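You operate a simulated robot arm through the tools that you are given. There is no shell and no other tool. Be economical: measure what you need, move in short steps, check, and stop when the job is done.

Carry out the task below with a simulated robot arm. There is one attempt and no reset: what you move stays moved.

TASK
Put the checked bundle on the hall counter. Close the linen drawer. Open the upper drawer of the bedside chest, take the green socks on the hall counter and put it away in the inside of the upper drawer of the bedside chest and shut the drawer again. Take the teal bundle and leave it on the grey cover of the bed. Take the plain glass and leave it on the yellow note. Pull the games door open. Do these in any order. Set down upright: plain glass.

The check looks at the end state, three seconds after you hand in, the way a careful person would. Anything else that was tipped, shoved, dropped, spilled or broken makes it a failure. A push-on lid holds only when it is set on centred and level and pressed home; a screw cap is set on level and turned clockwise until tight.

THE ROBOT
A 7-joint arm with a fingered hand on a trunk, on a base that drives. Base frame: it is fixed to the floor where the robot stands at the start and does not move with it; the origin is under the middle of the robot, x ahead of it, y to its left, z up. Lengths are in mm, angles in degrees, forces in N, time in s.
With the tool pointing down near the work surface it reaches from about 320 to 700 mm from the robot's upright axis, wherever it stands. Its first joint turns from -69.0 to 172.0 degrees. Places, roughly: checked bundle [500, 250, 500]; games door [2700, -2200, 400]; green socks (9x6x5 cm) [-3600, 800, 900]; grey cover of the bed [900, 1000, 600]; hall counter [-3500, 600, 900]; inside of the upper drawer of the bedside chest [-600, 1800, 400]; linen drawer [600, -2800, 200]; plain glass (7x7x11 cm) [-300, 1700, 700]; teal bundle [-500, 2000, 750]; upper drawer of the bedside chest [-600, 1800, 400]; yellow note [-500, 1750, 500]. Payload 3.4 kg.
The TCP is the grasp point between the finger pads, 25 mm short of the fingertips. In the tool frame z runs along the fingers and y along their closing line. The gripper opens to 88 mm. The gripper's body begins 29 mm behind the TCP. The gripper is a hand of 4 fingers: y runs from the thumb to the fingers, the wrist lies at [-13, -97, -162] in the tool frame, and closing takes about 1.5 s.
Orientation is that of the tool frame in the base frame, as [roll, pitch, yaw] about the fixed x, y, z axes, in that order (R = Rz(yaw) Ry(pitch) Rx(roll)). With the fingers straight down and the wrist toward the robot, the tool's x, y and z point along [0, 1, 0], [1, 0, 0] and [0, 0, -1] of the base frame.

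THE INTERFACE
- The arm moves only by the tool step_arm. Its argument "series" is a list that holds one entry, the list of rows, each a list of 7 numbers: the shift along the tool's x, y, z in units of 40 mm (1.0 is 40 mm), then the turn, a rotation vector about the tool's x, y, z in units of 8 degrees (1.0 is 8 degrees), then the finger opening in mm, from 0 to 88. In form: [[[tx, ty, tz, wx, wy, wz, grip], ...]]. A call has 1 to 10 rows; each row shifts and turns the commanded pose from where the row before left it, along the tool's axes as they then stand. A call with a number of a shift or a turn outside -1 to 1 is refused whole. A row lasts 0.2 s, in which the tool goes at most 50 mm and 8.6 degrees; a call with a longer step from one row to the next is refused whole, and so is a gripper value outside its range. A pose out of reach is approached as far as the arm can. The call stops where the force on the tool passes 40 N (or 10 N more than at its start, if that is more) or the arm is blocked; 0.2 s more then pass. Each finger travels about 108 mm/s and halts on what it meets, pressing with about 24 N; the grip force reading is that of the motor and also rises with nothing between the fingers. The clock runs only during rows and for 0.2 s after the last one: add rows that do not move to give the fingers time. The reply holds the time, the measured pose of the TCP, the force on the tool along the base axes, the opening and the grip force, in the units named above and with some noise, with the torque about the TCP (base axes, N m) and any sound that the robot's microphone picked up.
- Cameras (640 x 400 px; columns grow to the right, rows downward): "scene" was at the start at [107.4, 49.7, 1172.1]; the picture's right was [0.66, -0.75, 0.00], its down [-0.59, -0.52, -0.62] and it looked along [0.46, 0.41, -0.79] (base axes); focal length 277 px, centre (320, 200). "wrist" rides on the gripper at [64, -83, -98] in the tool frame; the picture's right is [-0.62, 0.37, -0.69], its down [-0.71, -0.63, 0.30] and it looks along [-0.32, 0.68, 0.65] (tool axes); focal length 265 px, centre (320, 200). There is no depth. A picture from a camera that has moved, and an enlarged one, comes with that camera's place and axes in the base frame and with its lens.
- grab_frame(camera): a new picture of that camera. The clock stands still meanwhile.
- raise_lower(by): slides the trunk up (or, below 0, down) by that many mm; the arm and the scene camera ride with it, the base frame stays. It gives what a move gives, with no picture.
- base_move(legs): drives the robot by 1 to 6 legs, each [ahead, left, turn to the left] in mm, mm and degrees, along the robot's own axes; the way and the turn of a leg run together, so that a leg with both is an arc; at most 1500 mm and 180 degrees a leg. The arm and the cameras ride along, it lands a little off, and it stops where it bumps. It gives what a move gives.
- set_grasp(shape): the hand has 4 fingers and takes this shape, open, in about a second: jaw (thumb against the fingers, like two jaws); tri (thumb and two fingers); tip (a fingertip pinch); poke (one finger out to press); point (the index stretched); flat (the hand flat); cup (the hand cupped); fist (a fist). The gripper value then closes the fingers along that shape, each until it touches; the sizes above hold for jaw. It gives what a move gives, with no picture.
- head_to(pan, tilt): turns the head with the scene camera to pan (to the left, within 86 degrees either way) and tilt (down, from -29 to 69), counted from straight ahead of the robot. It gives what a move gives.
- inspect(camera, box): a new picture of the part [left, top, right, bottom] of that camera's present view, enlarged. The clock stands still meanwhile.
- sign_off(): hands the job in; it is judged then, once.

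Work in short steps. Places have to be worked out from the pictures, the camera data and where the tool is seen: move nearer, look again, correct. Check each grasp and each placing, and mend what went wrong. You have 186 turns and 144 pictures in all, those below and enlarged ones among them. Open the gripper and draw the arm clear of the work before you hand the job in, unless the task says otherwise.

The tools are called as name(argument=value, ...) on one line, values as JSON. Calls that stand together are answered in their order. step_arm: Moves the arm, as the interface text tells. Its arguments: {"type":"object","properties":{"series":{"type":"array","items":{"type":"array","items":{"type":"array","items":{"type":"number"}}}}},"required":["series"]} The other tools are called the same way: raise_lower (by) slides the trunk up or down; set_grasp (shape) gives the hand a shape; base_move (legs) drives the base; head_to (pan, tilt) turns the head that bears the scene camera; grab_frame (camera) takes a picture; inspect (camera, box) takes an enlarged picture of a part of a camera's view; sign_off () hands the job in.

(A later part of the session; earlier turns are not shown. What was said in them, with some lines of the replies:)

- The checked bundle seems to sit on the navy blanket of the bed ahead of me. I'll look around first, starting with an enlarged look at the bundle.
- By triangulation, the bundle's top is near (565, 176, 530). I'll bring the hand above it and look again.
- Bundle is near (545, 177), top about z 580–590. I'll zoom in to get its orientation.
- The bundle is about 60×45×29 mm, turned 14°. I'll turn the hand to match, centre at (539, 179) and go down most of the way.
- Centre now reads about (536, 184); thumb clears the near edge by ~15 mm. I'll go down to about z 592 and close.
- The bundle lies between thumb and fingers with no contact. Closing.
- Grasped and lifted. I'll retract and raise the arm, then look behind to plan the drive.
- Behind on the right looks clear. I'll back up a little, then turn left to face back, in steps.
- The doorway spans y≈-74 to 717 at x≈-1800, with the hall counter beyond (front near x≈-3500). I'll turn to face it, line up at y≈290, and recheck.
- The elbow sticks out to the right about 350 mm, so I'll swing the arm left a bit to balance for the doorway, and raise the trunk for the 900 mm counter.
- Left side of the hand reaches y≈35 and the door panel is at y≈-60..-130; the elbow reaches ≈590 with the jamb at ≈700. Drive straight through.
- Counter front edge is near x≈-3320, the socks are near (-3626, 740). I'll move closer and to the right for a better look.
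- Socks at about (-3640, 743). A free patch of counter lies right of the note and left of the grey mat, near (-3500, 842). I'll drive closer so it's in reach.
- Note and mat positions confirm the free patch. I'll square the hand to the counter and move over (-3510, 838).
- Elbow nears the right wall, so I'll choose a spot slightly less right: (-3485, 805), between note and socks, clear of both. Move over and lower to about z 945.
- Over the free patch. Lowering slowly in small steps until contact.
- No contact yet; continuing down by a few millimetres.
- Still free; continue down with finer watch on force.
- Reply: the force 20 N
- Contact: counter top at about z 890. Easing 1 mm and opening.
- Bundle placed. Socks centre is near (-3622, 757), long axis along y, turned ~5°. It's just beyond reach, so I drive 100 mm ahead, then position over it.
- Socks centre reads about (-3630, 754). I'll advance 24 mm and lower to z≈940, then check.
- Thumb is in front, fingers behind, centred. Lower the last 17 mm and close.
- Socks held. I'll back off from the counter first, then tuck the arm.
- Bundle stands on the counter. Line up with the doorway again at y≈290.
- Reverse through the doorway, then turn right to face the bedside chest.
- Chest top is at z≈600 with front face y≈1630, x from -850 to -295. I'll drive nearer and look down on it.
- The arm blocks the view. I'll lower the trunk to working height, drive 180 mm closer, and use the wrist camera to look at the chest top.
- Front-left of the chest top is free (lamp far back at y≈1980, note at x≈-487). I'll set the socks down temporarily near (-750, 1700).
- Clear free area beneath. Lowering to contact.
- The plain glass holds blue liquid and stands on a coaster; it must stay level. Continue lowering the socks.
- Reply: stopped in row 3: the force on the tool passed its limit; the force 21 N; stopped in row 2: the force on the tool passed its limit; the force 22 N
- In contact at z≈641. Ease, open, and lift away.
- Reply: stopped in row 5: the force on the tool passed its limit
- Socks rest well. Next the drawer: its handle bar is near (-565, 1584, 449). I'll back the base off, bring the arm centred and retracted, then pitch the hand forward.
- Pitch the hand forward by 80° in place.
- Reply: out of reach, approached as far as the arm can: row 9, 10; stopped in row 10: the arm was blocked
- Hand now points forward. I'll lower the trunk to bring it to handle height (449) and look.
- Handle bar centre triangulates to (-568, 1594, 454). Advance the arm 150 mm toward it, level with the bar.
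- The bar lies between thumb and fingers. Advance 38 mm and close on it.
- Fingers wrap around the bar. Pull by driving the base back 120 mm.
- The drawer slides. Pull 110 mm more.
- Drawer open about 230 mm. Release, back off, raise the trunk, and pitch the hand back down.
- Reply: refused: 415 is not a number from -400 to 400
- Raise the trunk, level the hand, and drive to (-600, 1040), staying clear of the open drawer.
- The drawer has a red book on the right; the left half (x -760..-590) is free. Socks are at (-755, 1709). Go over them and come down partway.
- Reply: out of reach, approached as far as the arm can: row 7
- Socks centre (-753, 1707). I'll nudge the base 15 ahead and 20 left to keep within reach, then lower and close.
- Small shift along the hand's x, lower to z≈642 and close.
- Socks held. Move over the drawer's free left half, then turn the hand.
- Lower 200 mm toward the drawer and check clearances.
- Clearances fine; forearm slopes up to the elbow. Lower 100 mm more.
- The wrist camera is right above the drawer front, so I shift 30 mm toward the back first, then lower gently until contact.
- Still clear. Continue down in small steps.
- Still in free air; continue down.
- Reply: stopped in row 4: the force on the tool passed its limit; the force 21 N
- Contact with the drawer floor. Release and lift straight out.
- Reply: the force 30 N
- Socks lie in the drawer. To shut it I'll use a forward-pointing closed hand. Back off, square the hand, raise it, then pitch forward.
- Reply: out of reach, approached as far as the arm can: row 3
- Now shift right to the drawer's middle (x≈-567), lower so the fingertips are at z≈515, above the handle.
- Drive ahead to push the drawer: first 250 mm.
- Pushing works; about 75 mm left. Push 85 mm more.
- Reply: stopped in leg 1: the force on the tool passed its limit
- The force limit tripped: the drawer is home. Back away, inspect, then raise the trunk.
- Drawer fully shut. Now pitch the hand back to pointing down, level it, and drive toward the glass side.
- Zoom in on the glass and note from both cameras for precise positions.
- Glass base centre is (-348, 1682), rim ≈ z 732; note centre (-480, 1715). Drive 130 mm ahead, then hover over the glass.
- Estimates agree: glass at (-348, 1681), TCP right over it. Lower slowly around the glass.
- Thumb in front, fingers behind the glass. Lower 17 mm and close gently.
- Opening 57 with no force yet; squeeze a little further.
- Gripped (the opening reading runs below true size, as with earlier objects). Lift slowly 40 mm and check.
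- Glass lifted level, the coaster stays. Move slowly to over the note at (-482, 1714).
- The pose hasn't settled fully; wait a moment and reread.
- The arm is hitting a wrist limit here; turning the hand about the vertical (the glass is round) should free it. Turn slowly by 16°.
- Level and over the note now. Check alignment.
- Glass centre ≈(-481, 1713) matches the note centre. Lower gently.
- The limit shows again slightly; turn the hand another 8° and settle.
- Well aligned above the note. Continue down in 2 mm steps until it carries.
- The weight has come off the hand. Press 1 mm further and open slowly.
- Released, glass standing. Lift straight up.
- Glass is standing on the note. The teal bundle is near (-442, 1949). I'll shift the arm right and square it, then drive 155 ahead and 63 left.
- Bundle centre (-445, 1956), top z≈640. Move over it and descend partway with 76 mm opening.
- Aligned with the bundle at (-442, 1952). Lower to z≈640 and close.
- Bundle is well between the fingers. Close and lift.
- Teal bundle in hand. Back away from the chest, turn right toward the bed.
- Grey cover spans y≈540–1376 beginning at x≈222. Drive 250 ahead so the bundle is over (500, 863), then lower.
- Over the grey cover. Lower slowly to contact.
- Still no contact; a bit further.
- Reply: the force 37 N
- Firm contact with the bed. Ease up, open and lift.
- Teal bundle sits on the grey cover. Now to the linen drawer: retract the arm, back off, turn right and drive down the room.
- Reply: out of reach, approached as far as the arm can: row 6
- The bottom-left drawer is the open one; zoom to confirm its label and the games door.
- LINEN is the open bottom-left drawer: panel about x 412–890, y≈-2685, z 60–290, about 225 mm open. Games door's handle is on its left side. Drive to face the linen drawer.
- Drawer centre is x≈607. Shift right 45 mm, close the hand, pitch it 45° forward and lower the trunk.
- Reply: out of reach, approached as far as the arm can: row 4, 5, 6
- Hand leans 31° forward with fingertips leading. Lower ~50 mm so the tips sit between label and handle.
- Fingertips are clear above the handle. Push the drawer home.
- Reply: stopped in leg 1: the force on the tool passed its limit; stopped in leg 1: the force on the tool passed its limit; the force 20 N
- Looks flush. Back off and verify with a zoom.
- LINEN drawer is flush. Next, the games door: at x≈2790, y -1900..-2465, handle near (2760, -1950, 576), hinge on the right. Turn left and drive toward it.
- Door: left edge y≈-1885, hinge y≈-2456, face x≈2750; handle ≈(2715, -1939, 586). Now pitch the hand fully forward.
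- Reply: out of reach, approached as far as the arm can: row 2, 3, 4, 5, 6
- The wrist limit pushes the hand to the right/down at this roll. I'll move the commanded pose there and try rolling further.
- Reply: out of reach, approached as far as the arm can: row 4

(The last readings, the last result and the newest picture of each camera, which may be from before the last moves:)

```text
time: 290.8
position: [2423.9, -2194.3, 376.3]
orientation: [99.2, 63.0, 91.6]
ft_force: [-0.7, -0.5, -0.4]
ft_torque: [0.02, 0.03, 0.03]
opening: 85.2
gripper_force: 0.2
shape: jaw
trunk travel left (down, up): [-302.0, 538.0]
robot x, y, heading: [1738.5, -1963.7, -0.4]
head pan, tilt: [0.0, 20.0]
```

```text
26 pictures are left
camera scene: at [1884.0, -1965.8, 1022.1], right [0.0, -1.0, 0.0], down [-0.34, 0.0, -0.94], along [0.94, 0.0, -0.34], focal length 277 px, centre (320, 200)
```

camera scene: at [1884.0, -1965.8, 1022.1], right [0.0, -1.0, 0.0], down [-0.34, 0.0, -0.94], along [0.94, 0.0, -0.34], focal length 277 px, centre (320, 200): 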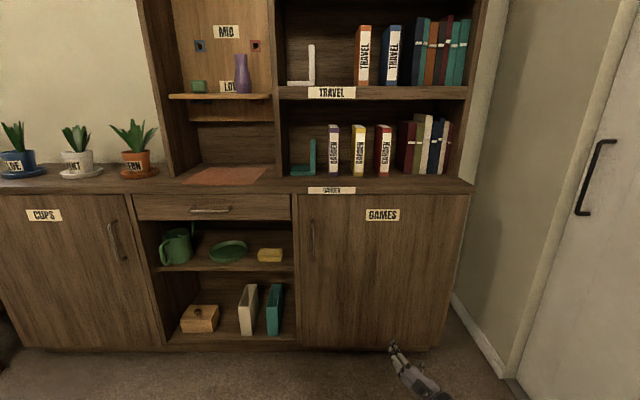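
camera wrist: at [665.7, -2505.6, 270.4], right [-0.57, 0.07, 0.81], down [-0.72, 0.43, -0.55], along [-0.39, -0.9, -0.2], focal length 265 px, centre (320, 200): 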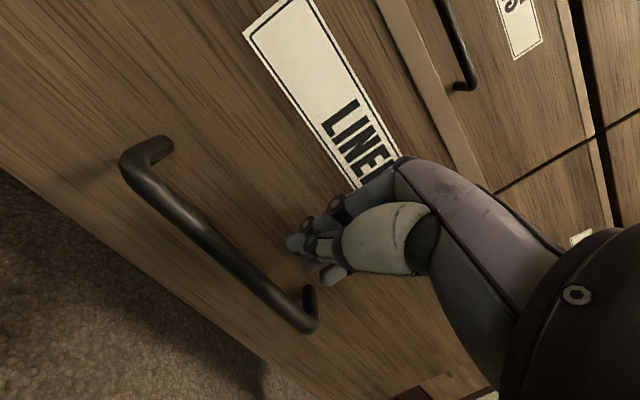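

The right/low posture accepts the roll. Finish the roll, then raise the trunk and drive left so the hand faces the handle.

step_arm(series=[[[0, 0, 0, 0, 0, -0.9, 85], [0, 0, 0, 0, 0, -0.9, 85], [0, 0, 0, 0, 0, -0.9, 85], [0, 0, 0, 0, 0, -0.4, 85], [0, 0, 0, 0, 0, 0, 85], [0, 0, 0, 0, 0, 0, 85]]])

raise_lower(by=205)

base_move(legs=[[0, 255, 0.3]])

grab_frame(camera="wrist")

grab_frame(camera="scene")

```text
time: 292.2
position: [2425.0, -2194.3, 377.6]
orientation: [154.6, 85.4, 147.8]
ft_force: [1.0, 0.0, 0.6]
ft_torque: [0.01, -0.01, 0.01]
opening: 85.2
gripper_force: 0.1
shape: jaw
trunk travel left (down, up): [-302.0, 538.0]
robot x, y, heading: [1738.1, -1967.2, -0.2]
head pan, tilt: [0.0, 20.0]
```

```text
time: 294.4
position: [2424.1, -2195.0, 582.5]
orientation: [155.2, 85.4, 148.5]
ft_force: [0.1, -0.4, 0.6]
ft_torque: [0.01, 0.02, 0.01]
opening: 84.8
gripper_force: 0.1
shape: jaw
trunk travel left (down, up): [-507.0, 333.0]
robot x, y, heading: [1738.1, -1964.1, 0.0]
head pan, tilt: [0.0, 20.0]
```

```text
time: 296.3
position: [2425.0, -1938.0, 583.7]
orientation: [153.1, 85.5, 146.7]
ft_force: [0.1, -0.3, 0.5]
ft_torque: [0.02, -0.01, -0.05]
opening: 85.3
gripper_force: 0.0
shape: jaw
trunk travel left (down, up): [-507.0, 333.0]
robot x, y, heading: [1736.3, -1713.2, 0.1]
head pan, tilt: [0.0, 20.0]
```

```text
25 pictures are left
camera wrist: at [2314.0, -2006.7, 522.5], right [-0.6, 0.42, 0.68], down [0.28, -0.69, 0.67], along [0.75, 0.59, 0.3], focal length 265 px, centre (320, 200)
```

wrist: 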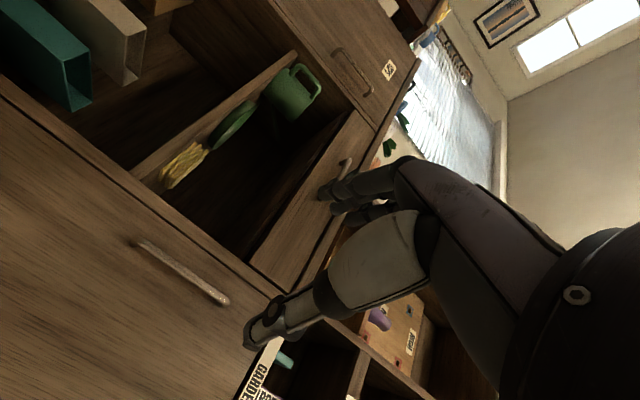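

```text
24 pictures are left
camera scene: at [1883.6, -1710.3, 1227.1], right [0.0, -1.0, 0.0], down [-0.34, 0.0, -0.94], along [0.94, 0.0, -0.34], focal length 277 px, centre (320, 200)
```

scene: 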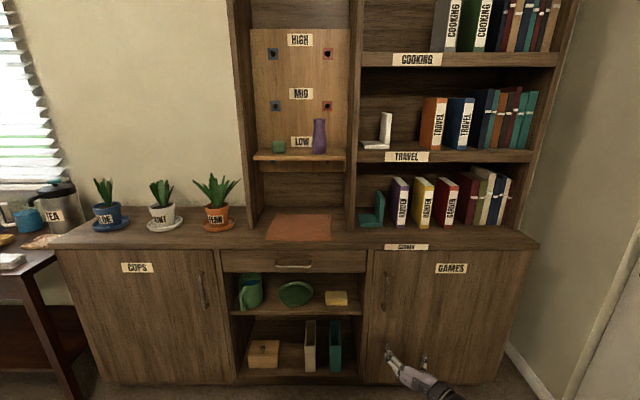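

Handle triangulates to about (2680, -1945, 585); the hand is at the same height and lateral position. Drive 180 mm ahead and look.

base_move(legs=[[180, 0, 0]])

grab_frame(camera="wrist")

head_to(pan=-15, tilt=40)

grab_frame(camera="scene")

```text
time: 297.8
position: [2604.8, -1936.4, 581.4]
orientation: [155.0, 85.3, 148.6]
ft_force: [0.6, -0.6, -1.0]
ft_torque: [-0.01, 0.02, 0.0]
opening: 84.7
gripper_force: 0.0
shape: jaw
trunk travel left (down, up): [-507.0, 333.0]
robot x, y, heading: [1923.2, -1708.2, 0.3]
head pan, tilt: [0.0, 20.0]
```

```text
23 pictures are left
camera wrist: at [2494.2, -2005.9, 521.9], right [-0.6, 0.42, 0.68], down [0.28, -0.69, 0.67], along [0.75, 0.59, 0.3], focal length 265 px, centre (320, 200)
```

wrist: 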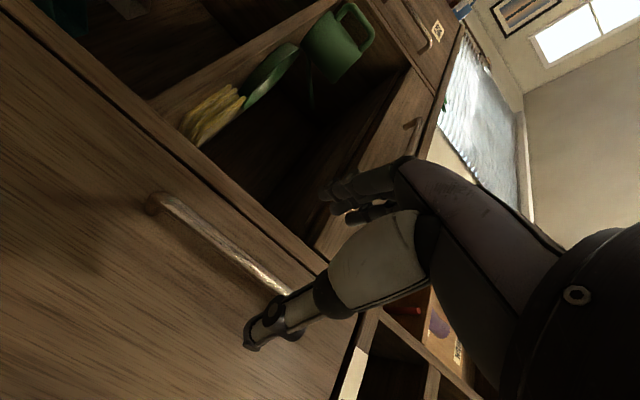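

```text
time: 298.6
position: [2604.3, -1936.3, 583.4]
orientation: [153.2, 85.3, 146.8]
ft_force: [-0.2, -0.3, -0.6]
ft_torque: [-0.01, 0.01, 0.0]
opening: 84.7
gripper_force: 0.1
shape: jaw
trunk travel left (down, up): [-507.0, 333.0]
robot x, y, heading: [1918.8, -1712.7, 0.5]
head pan, tilt: [-15.0, 40.0]
```

```text
22 pictures are left
camera scene: at [2052.7, -1732.0, 1195.7], right [-0.25, -0.97, 0.0], down [-0.62, 0.16, -0.77], along [0.74, -0.19, -0.64], focal length 277 px, centre (320, 200)
```

scene: 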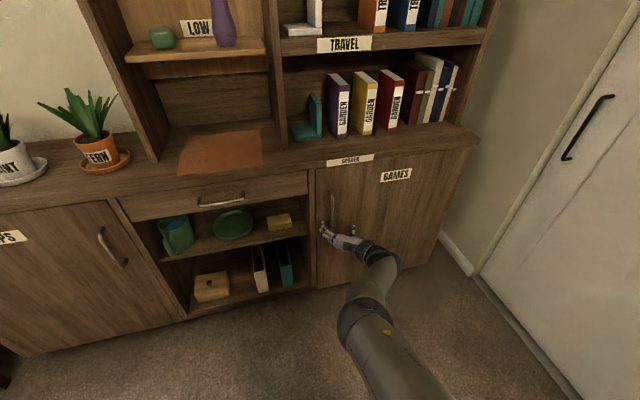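

Handle ≈(2700, -1943, 560), between thumb and fingers laterally. Advance 85 mm and close.

base_move(legs=[[85, 0, 0]])

step_arm(series=[[[0, 0, 0, 0, 0, 0, 60], [0, 0, 0, 0, 0, 0, 40], [0, 0, 0, 0, 0, 0, 20], [0, 0, 0, 0, 0, 0, 0], [0, 0, 0, 0, 0, 0, 0], [0, 0, 0, 0, 0, 0, 0], [0, 0, 0, 0, 0, 0, 0], [0, 0, 0, 0, 0, 0, 0]]])

grab_frame(camera="wrist")

inspect(camera="scene", box=[270, 140, 470, 300])

```text
time: 299.7
position: [2690.0, -1936.3, 580.6]
orientation: [155.4, 85.4, 149.1]
ft_force: [0.5, -0.2, 0.6]
ft_torque: [0.01, 0.01, 0.0]
opening: 85.0
gripper_force: 0.1
shape: jaw
trunk travel left (down, up): [-507.0, 333.0]
robot x, y, heading: [2005.5, -1711.9, -0.2]
head pan, tilt: [-15.0, 40.0]
```

```text
time: 301.5
position: [2690.1, -1937.4, 582.9]
orientation: [154.9, 85.4, 148.3]
ft_force: [1.1, -7.8, -0.1]
ft_torque: [-0.01, 0.03, -0.01]
opening: 2.5
gripper_force: 23.7
shape: jaw
trunk travel left (down, up): [-507.0, 333.0]
robot x, y, heading: [2004.6, -1710.2, 0.2]
head pan, tilt: [-15.0, 40.0]
```

```text
21 pictures are left
camera wrist: at [2579.0, -2006.7, 522.0], right [-0.6, 0.42, 0.68], down [0.28, -0.69, 0.67], along [0.75, 0.59, 0.3], focal length 265 px, centre (320, 200)
```

wrist: 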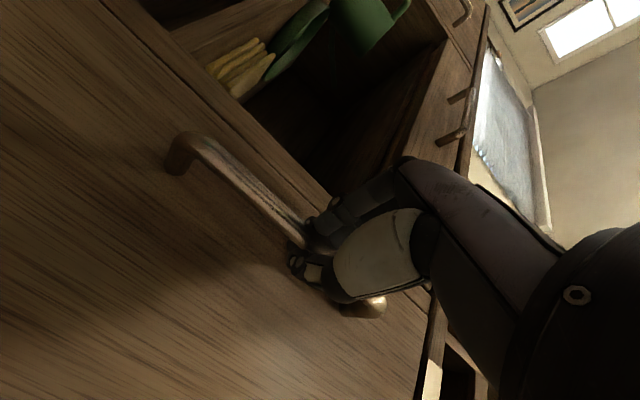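

```text
2.50 times, centred on (370, 220) of scene
camera zoom: at [2138.1, -1732.7, 1195.6], right [-0.25, -0.97, 0.0], down [-0.62, 0.16, -0.77], along [0.74, -0.19, -0.64], focal length 694 px, centre (195, 150)
```

zoom: 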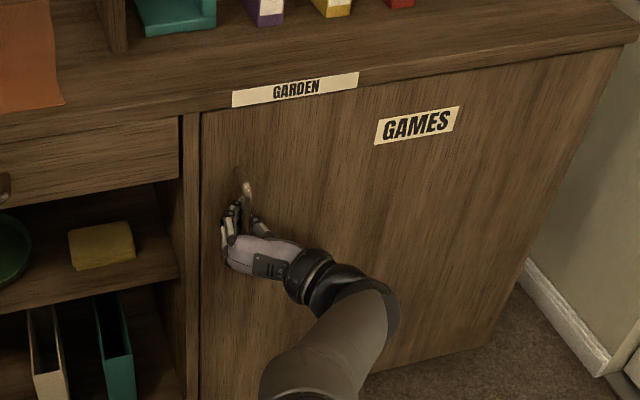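

Handle gripped. Pull along the door's arc: rotate base 8° about the hinge first.

base_move(legs=[[-104, -103, 8]])

inspect(camera="scene", box=[220, 120, 500, 330])

```text
time: 302.9
position: [2617.6, -1949.3, 581.7]
orientation: [153.8, 85.2, 155.5]
ft_force: [-0.5, -0.1, -1.3]
ft_torque: [0.03, 0.0, -0.01]
opening: 2.1
gripper_force: 23.9
shape: jaw
trunk travel left (down, up): [-507.0, 333.0]
robot x, y, heading: [1906.3, -1825.6, 8.1]
head pan, tilt: [-15.0, 40.0]
```

```text
1.90 times, centred on (360, 225) of scene
camera zoom: at [2043.3, -1825.1, 1195.6], right [-0.12, -0.99, 0.0], down [-0.64, 0.08, -0.77], along [0.76, -0.09, -0.64], focal length 528 px, centre (244, 152)
```

zoom: 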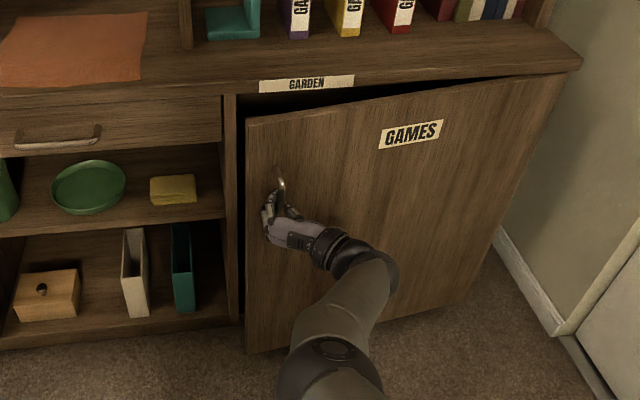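

The door follows well. Continue 16°.

base_move(legs=[[-208, -207, 16]])

base_move(legs=[[-182, -181, 14]])

grab_frame(camera="scene")

```text
time: 304.9
position: [2486.8, -2003.1, 583.1]
orientation: [154.1, 85.4, 172.0]
ft_force: [-5.0, 8.9, -1.1]
ft_torque: [0.0, 0.01, 0.03]
opening: 1.6
gripper_force: 24.1
shape: jaw
trunk travel left (down, up): [-507.0, 333.0]
robot x, y, heading: [1768.0, -2075.5, 24.6]
head pan, tilt: [-15.0, 40.0]
```

```text
time: 306.7
position: [2385.3, -2079.2, 583.5]
orientation: [155.6, 85.5, -172.3]
ft_force: [-14.7, 16.0, -2.1]
ft_torque: [-0.02, 0.01, 0.08]
opening: 1.0
gripper_force: 24.1
shape: jaw
trunk travel left (down, up): [-507.0, 333.0]
robot x, y, heading: [1712.1, -2328.3, 38.7]
head pan, tilt: [-15.0, 40.0]
```

```text
18 pictures are left
camera scene: at [1824.8, -2261.8, 1195.7], right [0.4, -0.92, 0.0], down [-0.59, -0.26, -0.77], along [0.7, 0.3, -0.64], focal length 277 px, centre (320, 200)
```

scene: 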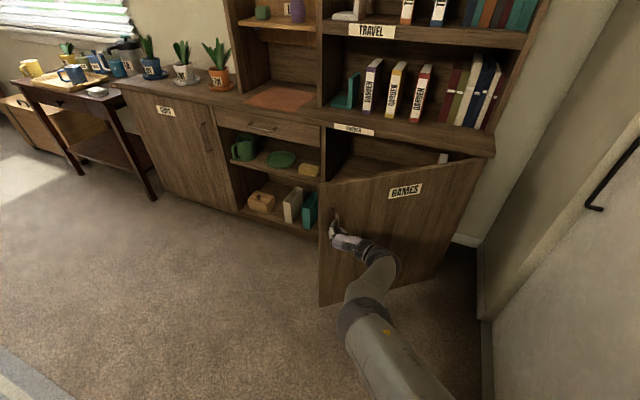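

Door is at ~39°, but continuing would drive me into the closet wall. Release the handle, back off and go around to push it wider from inside.

step_arm(series=[[[0, 0, 0, 0, 0, 0, 30], [0, 0, 0, 0, 0, 0, 60], [0, 0, 0, 0, 0, 0, 85], [0, 0, 0, 0, 0, 0, 85], [0, 0, 0, 0, 0, 0, 85], [0, 0, 0, 0, 0, 0, 85]]])

base_move(legs=[[-120, 0, 0], [0, 650, 0], [0, 0, -38.7]])

head_to(pan=-20, tilt=32)

grab_frame(camera="scene")

```text
time: 308.1
position: [2385.5, -2080.3, 583.2]
orientation: [153.2, 85.2, -174.6]
ft_force: [-0.4, 0.7, 0.1]
ft_torque: [-0.03, 0.02, 0.0]
opening: 85.2
gripper_force: 0.1
shape: jaw
trunk travel left (down, up): [-507.0, 333.0]
robot x, y, heading: [1709.8, -2332.0, 38.3]
head pan, tilt: [-15.0, 40.0]
```

```text
time: 309.3
position: [2307.8, -2130.5, 581.4]
orientation: [154.9, 85.2, -172.7]
ft_force: [0.3, -0.1, 0.6]
ft_torque: [0.02, -0.01, 0.02]
opening: 85.0
gripper_force: 0.1
shape: jaw
trunk travel left (down, up): [-507.0, 333.0]
robot x, y, heading: [1630.0, -2382.6, 39.2]
head pan, tilt: [-15.0, 40.0]
stopped in leg 1: the robot was blocked; the commanded pose is now the measured one
```

```text
time: 310.0
position: [2307.0, -2130.3, 582.4]
orientation: [154.3, 85.4, -173.2]
ft_force: [0.4, 0.0, 0.2]
ft_torque: [-0.02, 0.06, 0.01]
opening: 84.9
gripper_force: 0.2
shape: jaw
trunk travel left (down, up): [-507.0, 333.0]
robot x, y, heading: [1630.2, -2384.3, 39.3]
head pan, tilt: [-20.0, 32.0]
```

```text
17 pictures are left
camera scene: at [1756.7, -2323.7, 1207.8], right [0.33, -0.95, 0.0], down [-0.5, -0.17, -0.85], along [0.8, 0.28, -0.53], focal length 277 px, centre (320, 200)
```

scene: 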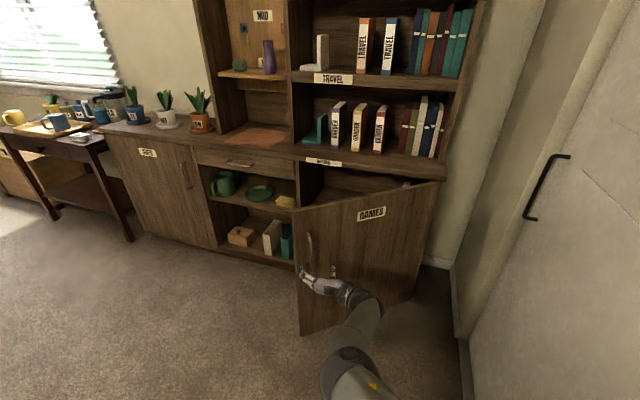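

The base touched the closet wall lightly behind; the hand is clear of the handle. Continue sideways left and turn.

base_move(legs=[[30, 650, 0], [0, 0, -39]])

base_move(legs=[[0, 300, 0]])

grab_frame(camera="scene")

```text
time: 315.5
position: [1929.3, -2084.9, 582.4]
orientation: [154.6, 85.4, 148.4]
ft_force: [0.1, 0.3, 0.6]
ft_torque: [-0.01, 0.04, -0.02]
opening: 85.2
gripper_force: 0.1
shape: jaw
trunk travel left (down, up): [-507.0, 333.0]
robot x, y, heading: [1241.3, -1857.4, 0.3]
head pan, tilt: [-20.0, 32.0]
```

```text
time: 317.5
position: [1928.6, -1786.3, 581.8]
orientation: [154.8, 85.4, 148.5]
ft_force: [-0.2, 1.2, 0.8]
ft_torque: [0.02, 0.0, -0.01]
opening: 85.2
gripper_force: 0.0
shape: jaw
trunk travel left (down, up): [-507.0, 333.0]
robot x, y, heading: [1242.4, -1563.1, 0.3]
head pan, tilt: [-20.0, 32.0]
```

```text
16 pictures are left
camera scene: at [1378.1, -1591.2, 1207.9], right [-0.34, -0.94, 0.0], down [-0.5, 0.18, -0.85], along [0.8, -0.29, -0.53], focal length 277 px, centre (320, 200)
```

scene: 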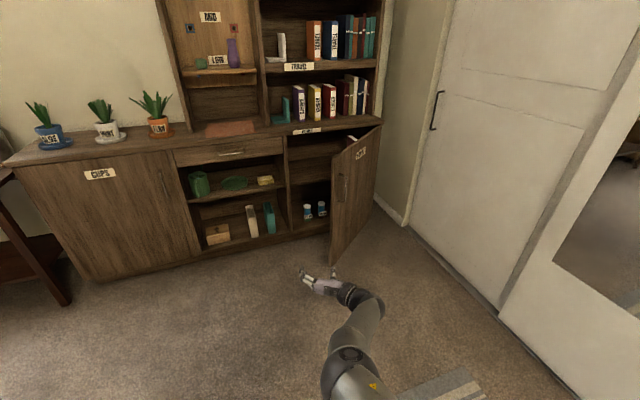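

Hand height is right. Close it, advance so the hand is past the door edge on the inside, then sweep right to push the door open.

step_arm(series=[[[0, 0, 0, 0, 0, 0, 40], [0, 0, 0, 0, 0, 0, 10], [0, 0, 0, 0, 0, 0, 0], [0, 0, 0, 0, 0, 0, 0], [0, 0, 0, 0, 0, 0, 0]]])

base_move(legs=[[580, 0, -0.3], [0, -200, 0]])

grab_frame(camera="scene")

```text
time: 318.7
position: [1928.4, -1787.0, 581.9]
orientation: [154.3, 85.3, 148.1]
ft_force: [-0.1, -0.8, 0.0]
ft_torque: [0.0, -0.01, 0.01]
opening: 0.2
gripper_force: 23.9
shape: jaw
trunk travel left (down, up): [-507.0, 333.0]
robot x, y, heading: [1241.7, -1561.6, 0.2]
head pan, tilt: [-20.0, 32.0]
```

```text
time: 323.1
position: [2505.0, -1917.0, 577.2]
orientation: [145.1, 84.4, 141.5]
ft_force: [-0.5, -0.1, -0.3]
ft_torque: [-0.01, 0.0, -0.01]
opening: 0.0
gripper_force: 24.0
shape: jaw
trunk travel left (down, up): [-507.0, 333.0]
robot x, y, heading: [1822.1, -1721.3, 0.6]
head pan, tilt: [-20.0, 32.0]
stopped in leg 2: the robot was blocked; the commanded pose is now the measured one
```

```text
15 pictures are left
camera scene: at [1954.7, -1747.7, 1208.2], right [-0.33, -0.94, 0.0], down [-0.5, 0.17, -0.85], along [0.8, -0.28, -0.53], focal length 277 px, centre (320, 200)
```

scene: 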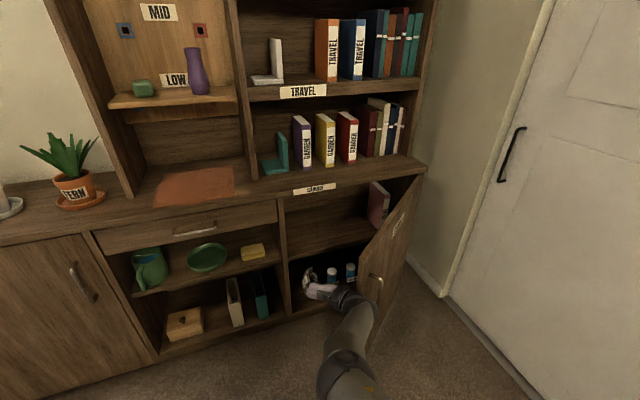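

The wrist met the door edge from outside. Move left 60, ahead 120 so the whole wrist is inside, then push right again.

base_move(legs=[[0, 70, 0], [120, 0, 0], [0, -170, 0]])

grab_frame(camera="scene")

```text
time: 326.0
position: [2625.8, -2022.0, 574.4]
orientation: [146.0, 84.0, 141.8]
ft_force: [0.9, 0.0, -0.4]
ft_torque: [-0.04, -0.01, 0.01]
opening: 0.0
gripper_force: 23.9
shape: jaw
trunk travel left (down, up): [-507.0, 333.0]
robot x, y, heading: [1944.4, -1822.2, 0.4]
head pan, tilt: [-20.0, 32.0]
```

```text
14 pictures are left
camera scene: at [2078.3, -1851.1, 1207.8], right [-0.34, -0.94, 0.0], down [-0.5, 0.18, -0.85], along [0.8, -0.28, -0.53], focal length 277 px, centre (320, 200)
```

scene: 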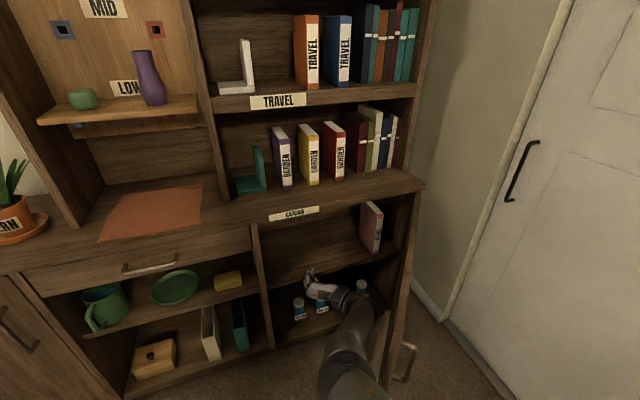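

The door swings wide. Push right another 130 mm.

base_move(legs=[[-40, -130, 0]])

grab_frame(camera="scene")

```text
time: 327.3
position: [2587.2, -2151.7, 573.9]
orientation: [146.0, 84.1, 141.8]
ft_force: [0.7, -0.2, 0.0]
ft_torque: [0.03, -0.03, 0.03]
opening: 0.1
gripper_force: 24.2
shape: jaw
trunk travel left (down, up): [-507.0, 333.0]
robot x, y, heading: [1905.8, -1948.5, 0.6]
head pan, tilt: [-20.0, 32.0]
```

```text
13 pictures are left
camera scene: at [2039.1, -1980.6, 1207.9], right [-0.34, -0.94, 0.0], down [-0.5, 0.18, -0.85], along [0.8, -0.28, -0.53], focal length 277 px, centre (320, 200)
```

scene: 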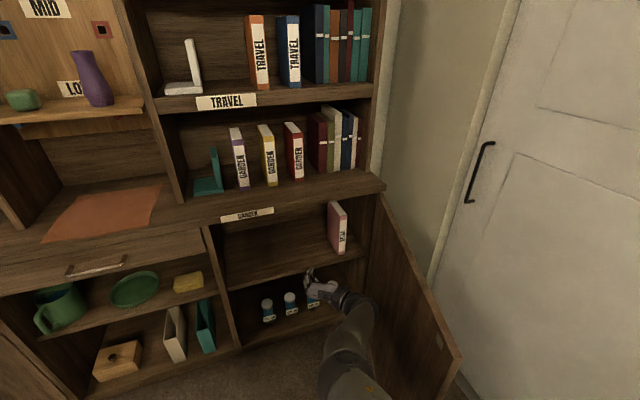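

The games door is wide open. Withdraw left and back, then check.

base_move(legs=[[-60, 120, 0], [-600, 100, 0]])

step_arm(series=[[[0, 0, 0, 0, 0, 0, 40], [0, 0, 0, 0, 0, 0, 80], [0, 0, 0, 0, 0, 0, 80], [0, 0, 0, 0, 0, 0, 80]]])

grab_frame(camera="scene")

head_to(pan=-80, tilt=25)

grab_frame(camera="scene")

```text
time: 331.6
position: [1932.7, -1938.8, 575.0]
orientation: [145.4, 84.2, 141.0]
ft_force: [0.4, 0.2, 0.1]
ft_torque: [-0.01, 0.0, 0.01]
opening: 0.1
gripper_force: 24.4
shape: jaw
trunk travel left (down, up): [-507.0, 333.0]
robot x, y, heading: [1246.7, -1733.3, 0.4]
head pan, tilt: [-20.0, 32.0]
```

```text
time: 332.6
position: [1932.0, -1938.1, 573.2]
orientation: [146.4, 84.1, 142.1]
ft_force: [-0.3, -0.1, -0.3]
ft_torque: [-0.02, -0.02, -0.02]
opening: 79.5
gripper_force: 0.1
shape: jaw
trunk travel left (down, up): [-507.0, 333.0]
robot x, y, heading: [1249.8, -1731.6, 0.2]
head pan, tilt: [-20.0, 32.0]
```

```text
12 pictures are left
camera scene: at [1384.4, -1764.1, 1207.9], right [-0.34, -0.94, 0.0], down [-0.5, 0.18, -0.85], along [0.8, -0.29, -0.53], focal length 277 px, centre (320, 200)
```

scene: 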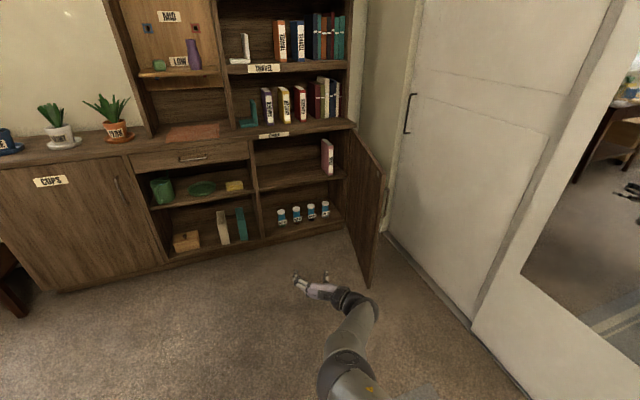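

```text
time: 333.9
position: [1931.5, -1938.3, 573.9]
orientation: [146.1, 84.0, 141.8]
ft_force: [0.3, 1.0, 0.3]
ft_torque: [-0.01, 0.0, 0.0]
opening: 79.6
gripper_force: 0.0
shape: jaw
trunk travel left (down, up): [-507.0, 333.0]
robot x, y, heading: [1248.9, -1735.6, 0.1]
head pan, tilt: [-80.0, 25.0]
```

```text
11 pictures are left
camera scene: at [1316.5, -1824.4, 1219.0], right [-0.98, -0.18, 0.0], down [-0.08, 0.42, -0.91], along [0.16, -0.89, -0.42], focal length 277 px, centre (320, 200)
```

scene: 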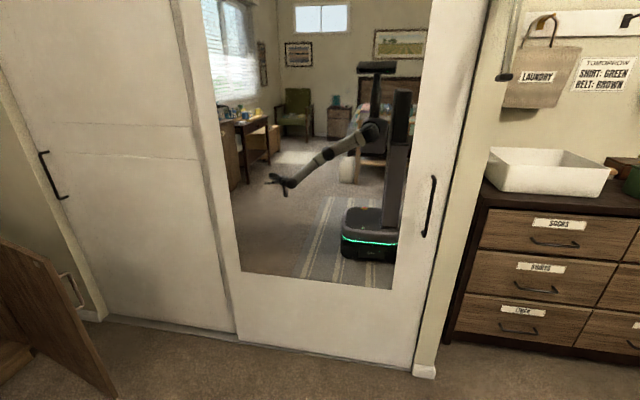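

The games door stands open, the linen drawer is shut, the hand is open and clear of everything. The other placements were checked when they were made, so I'm handing in.

sign_off()

```text
The job is handed in.
```

I finished all six jobs and handed the work in; I have not seen the result of the check.

- **Checked bundle:** on the hall counter.
- **Linen drawer:** closed.
- **Green socks:** inside the upper drawer of the bedside chest, with the drawer shut again.
- **Teal bundle:** on the grey cover of the bed.
- **Plain glass:** upright on the yellow note, with its liquid still in it.
- **Games door:** pulled open and standing wide.

I checked each placement with the cameras when I made it. At the end I looked again only at the games door and the linen drawer. While I worked on the games door, the base lightly touched the closet wall; a later picture showed nothing moved.
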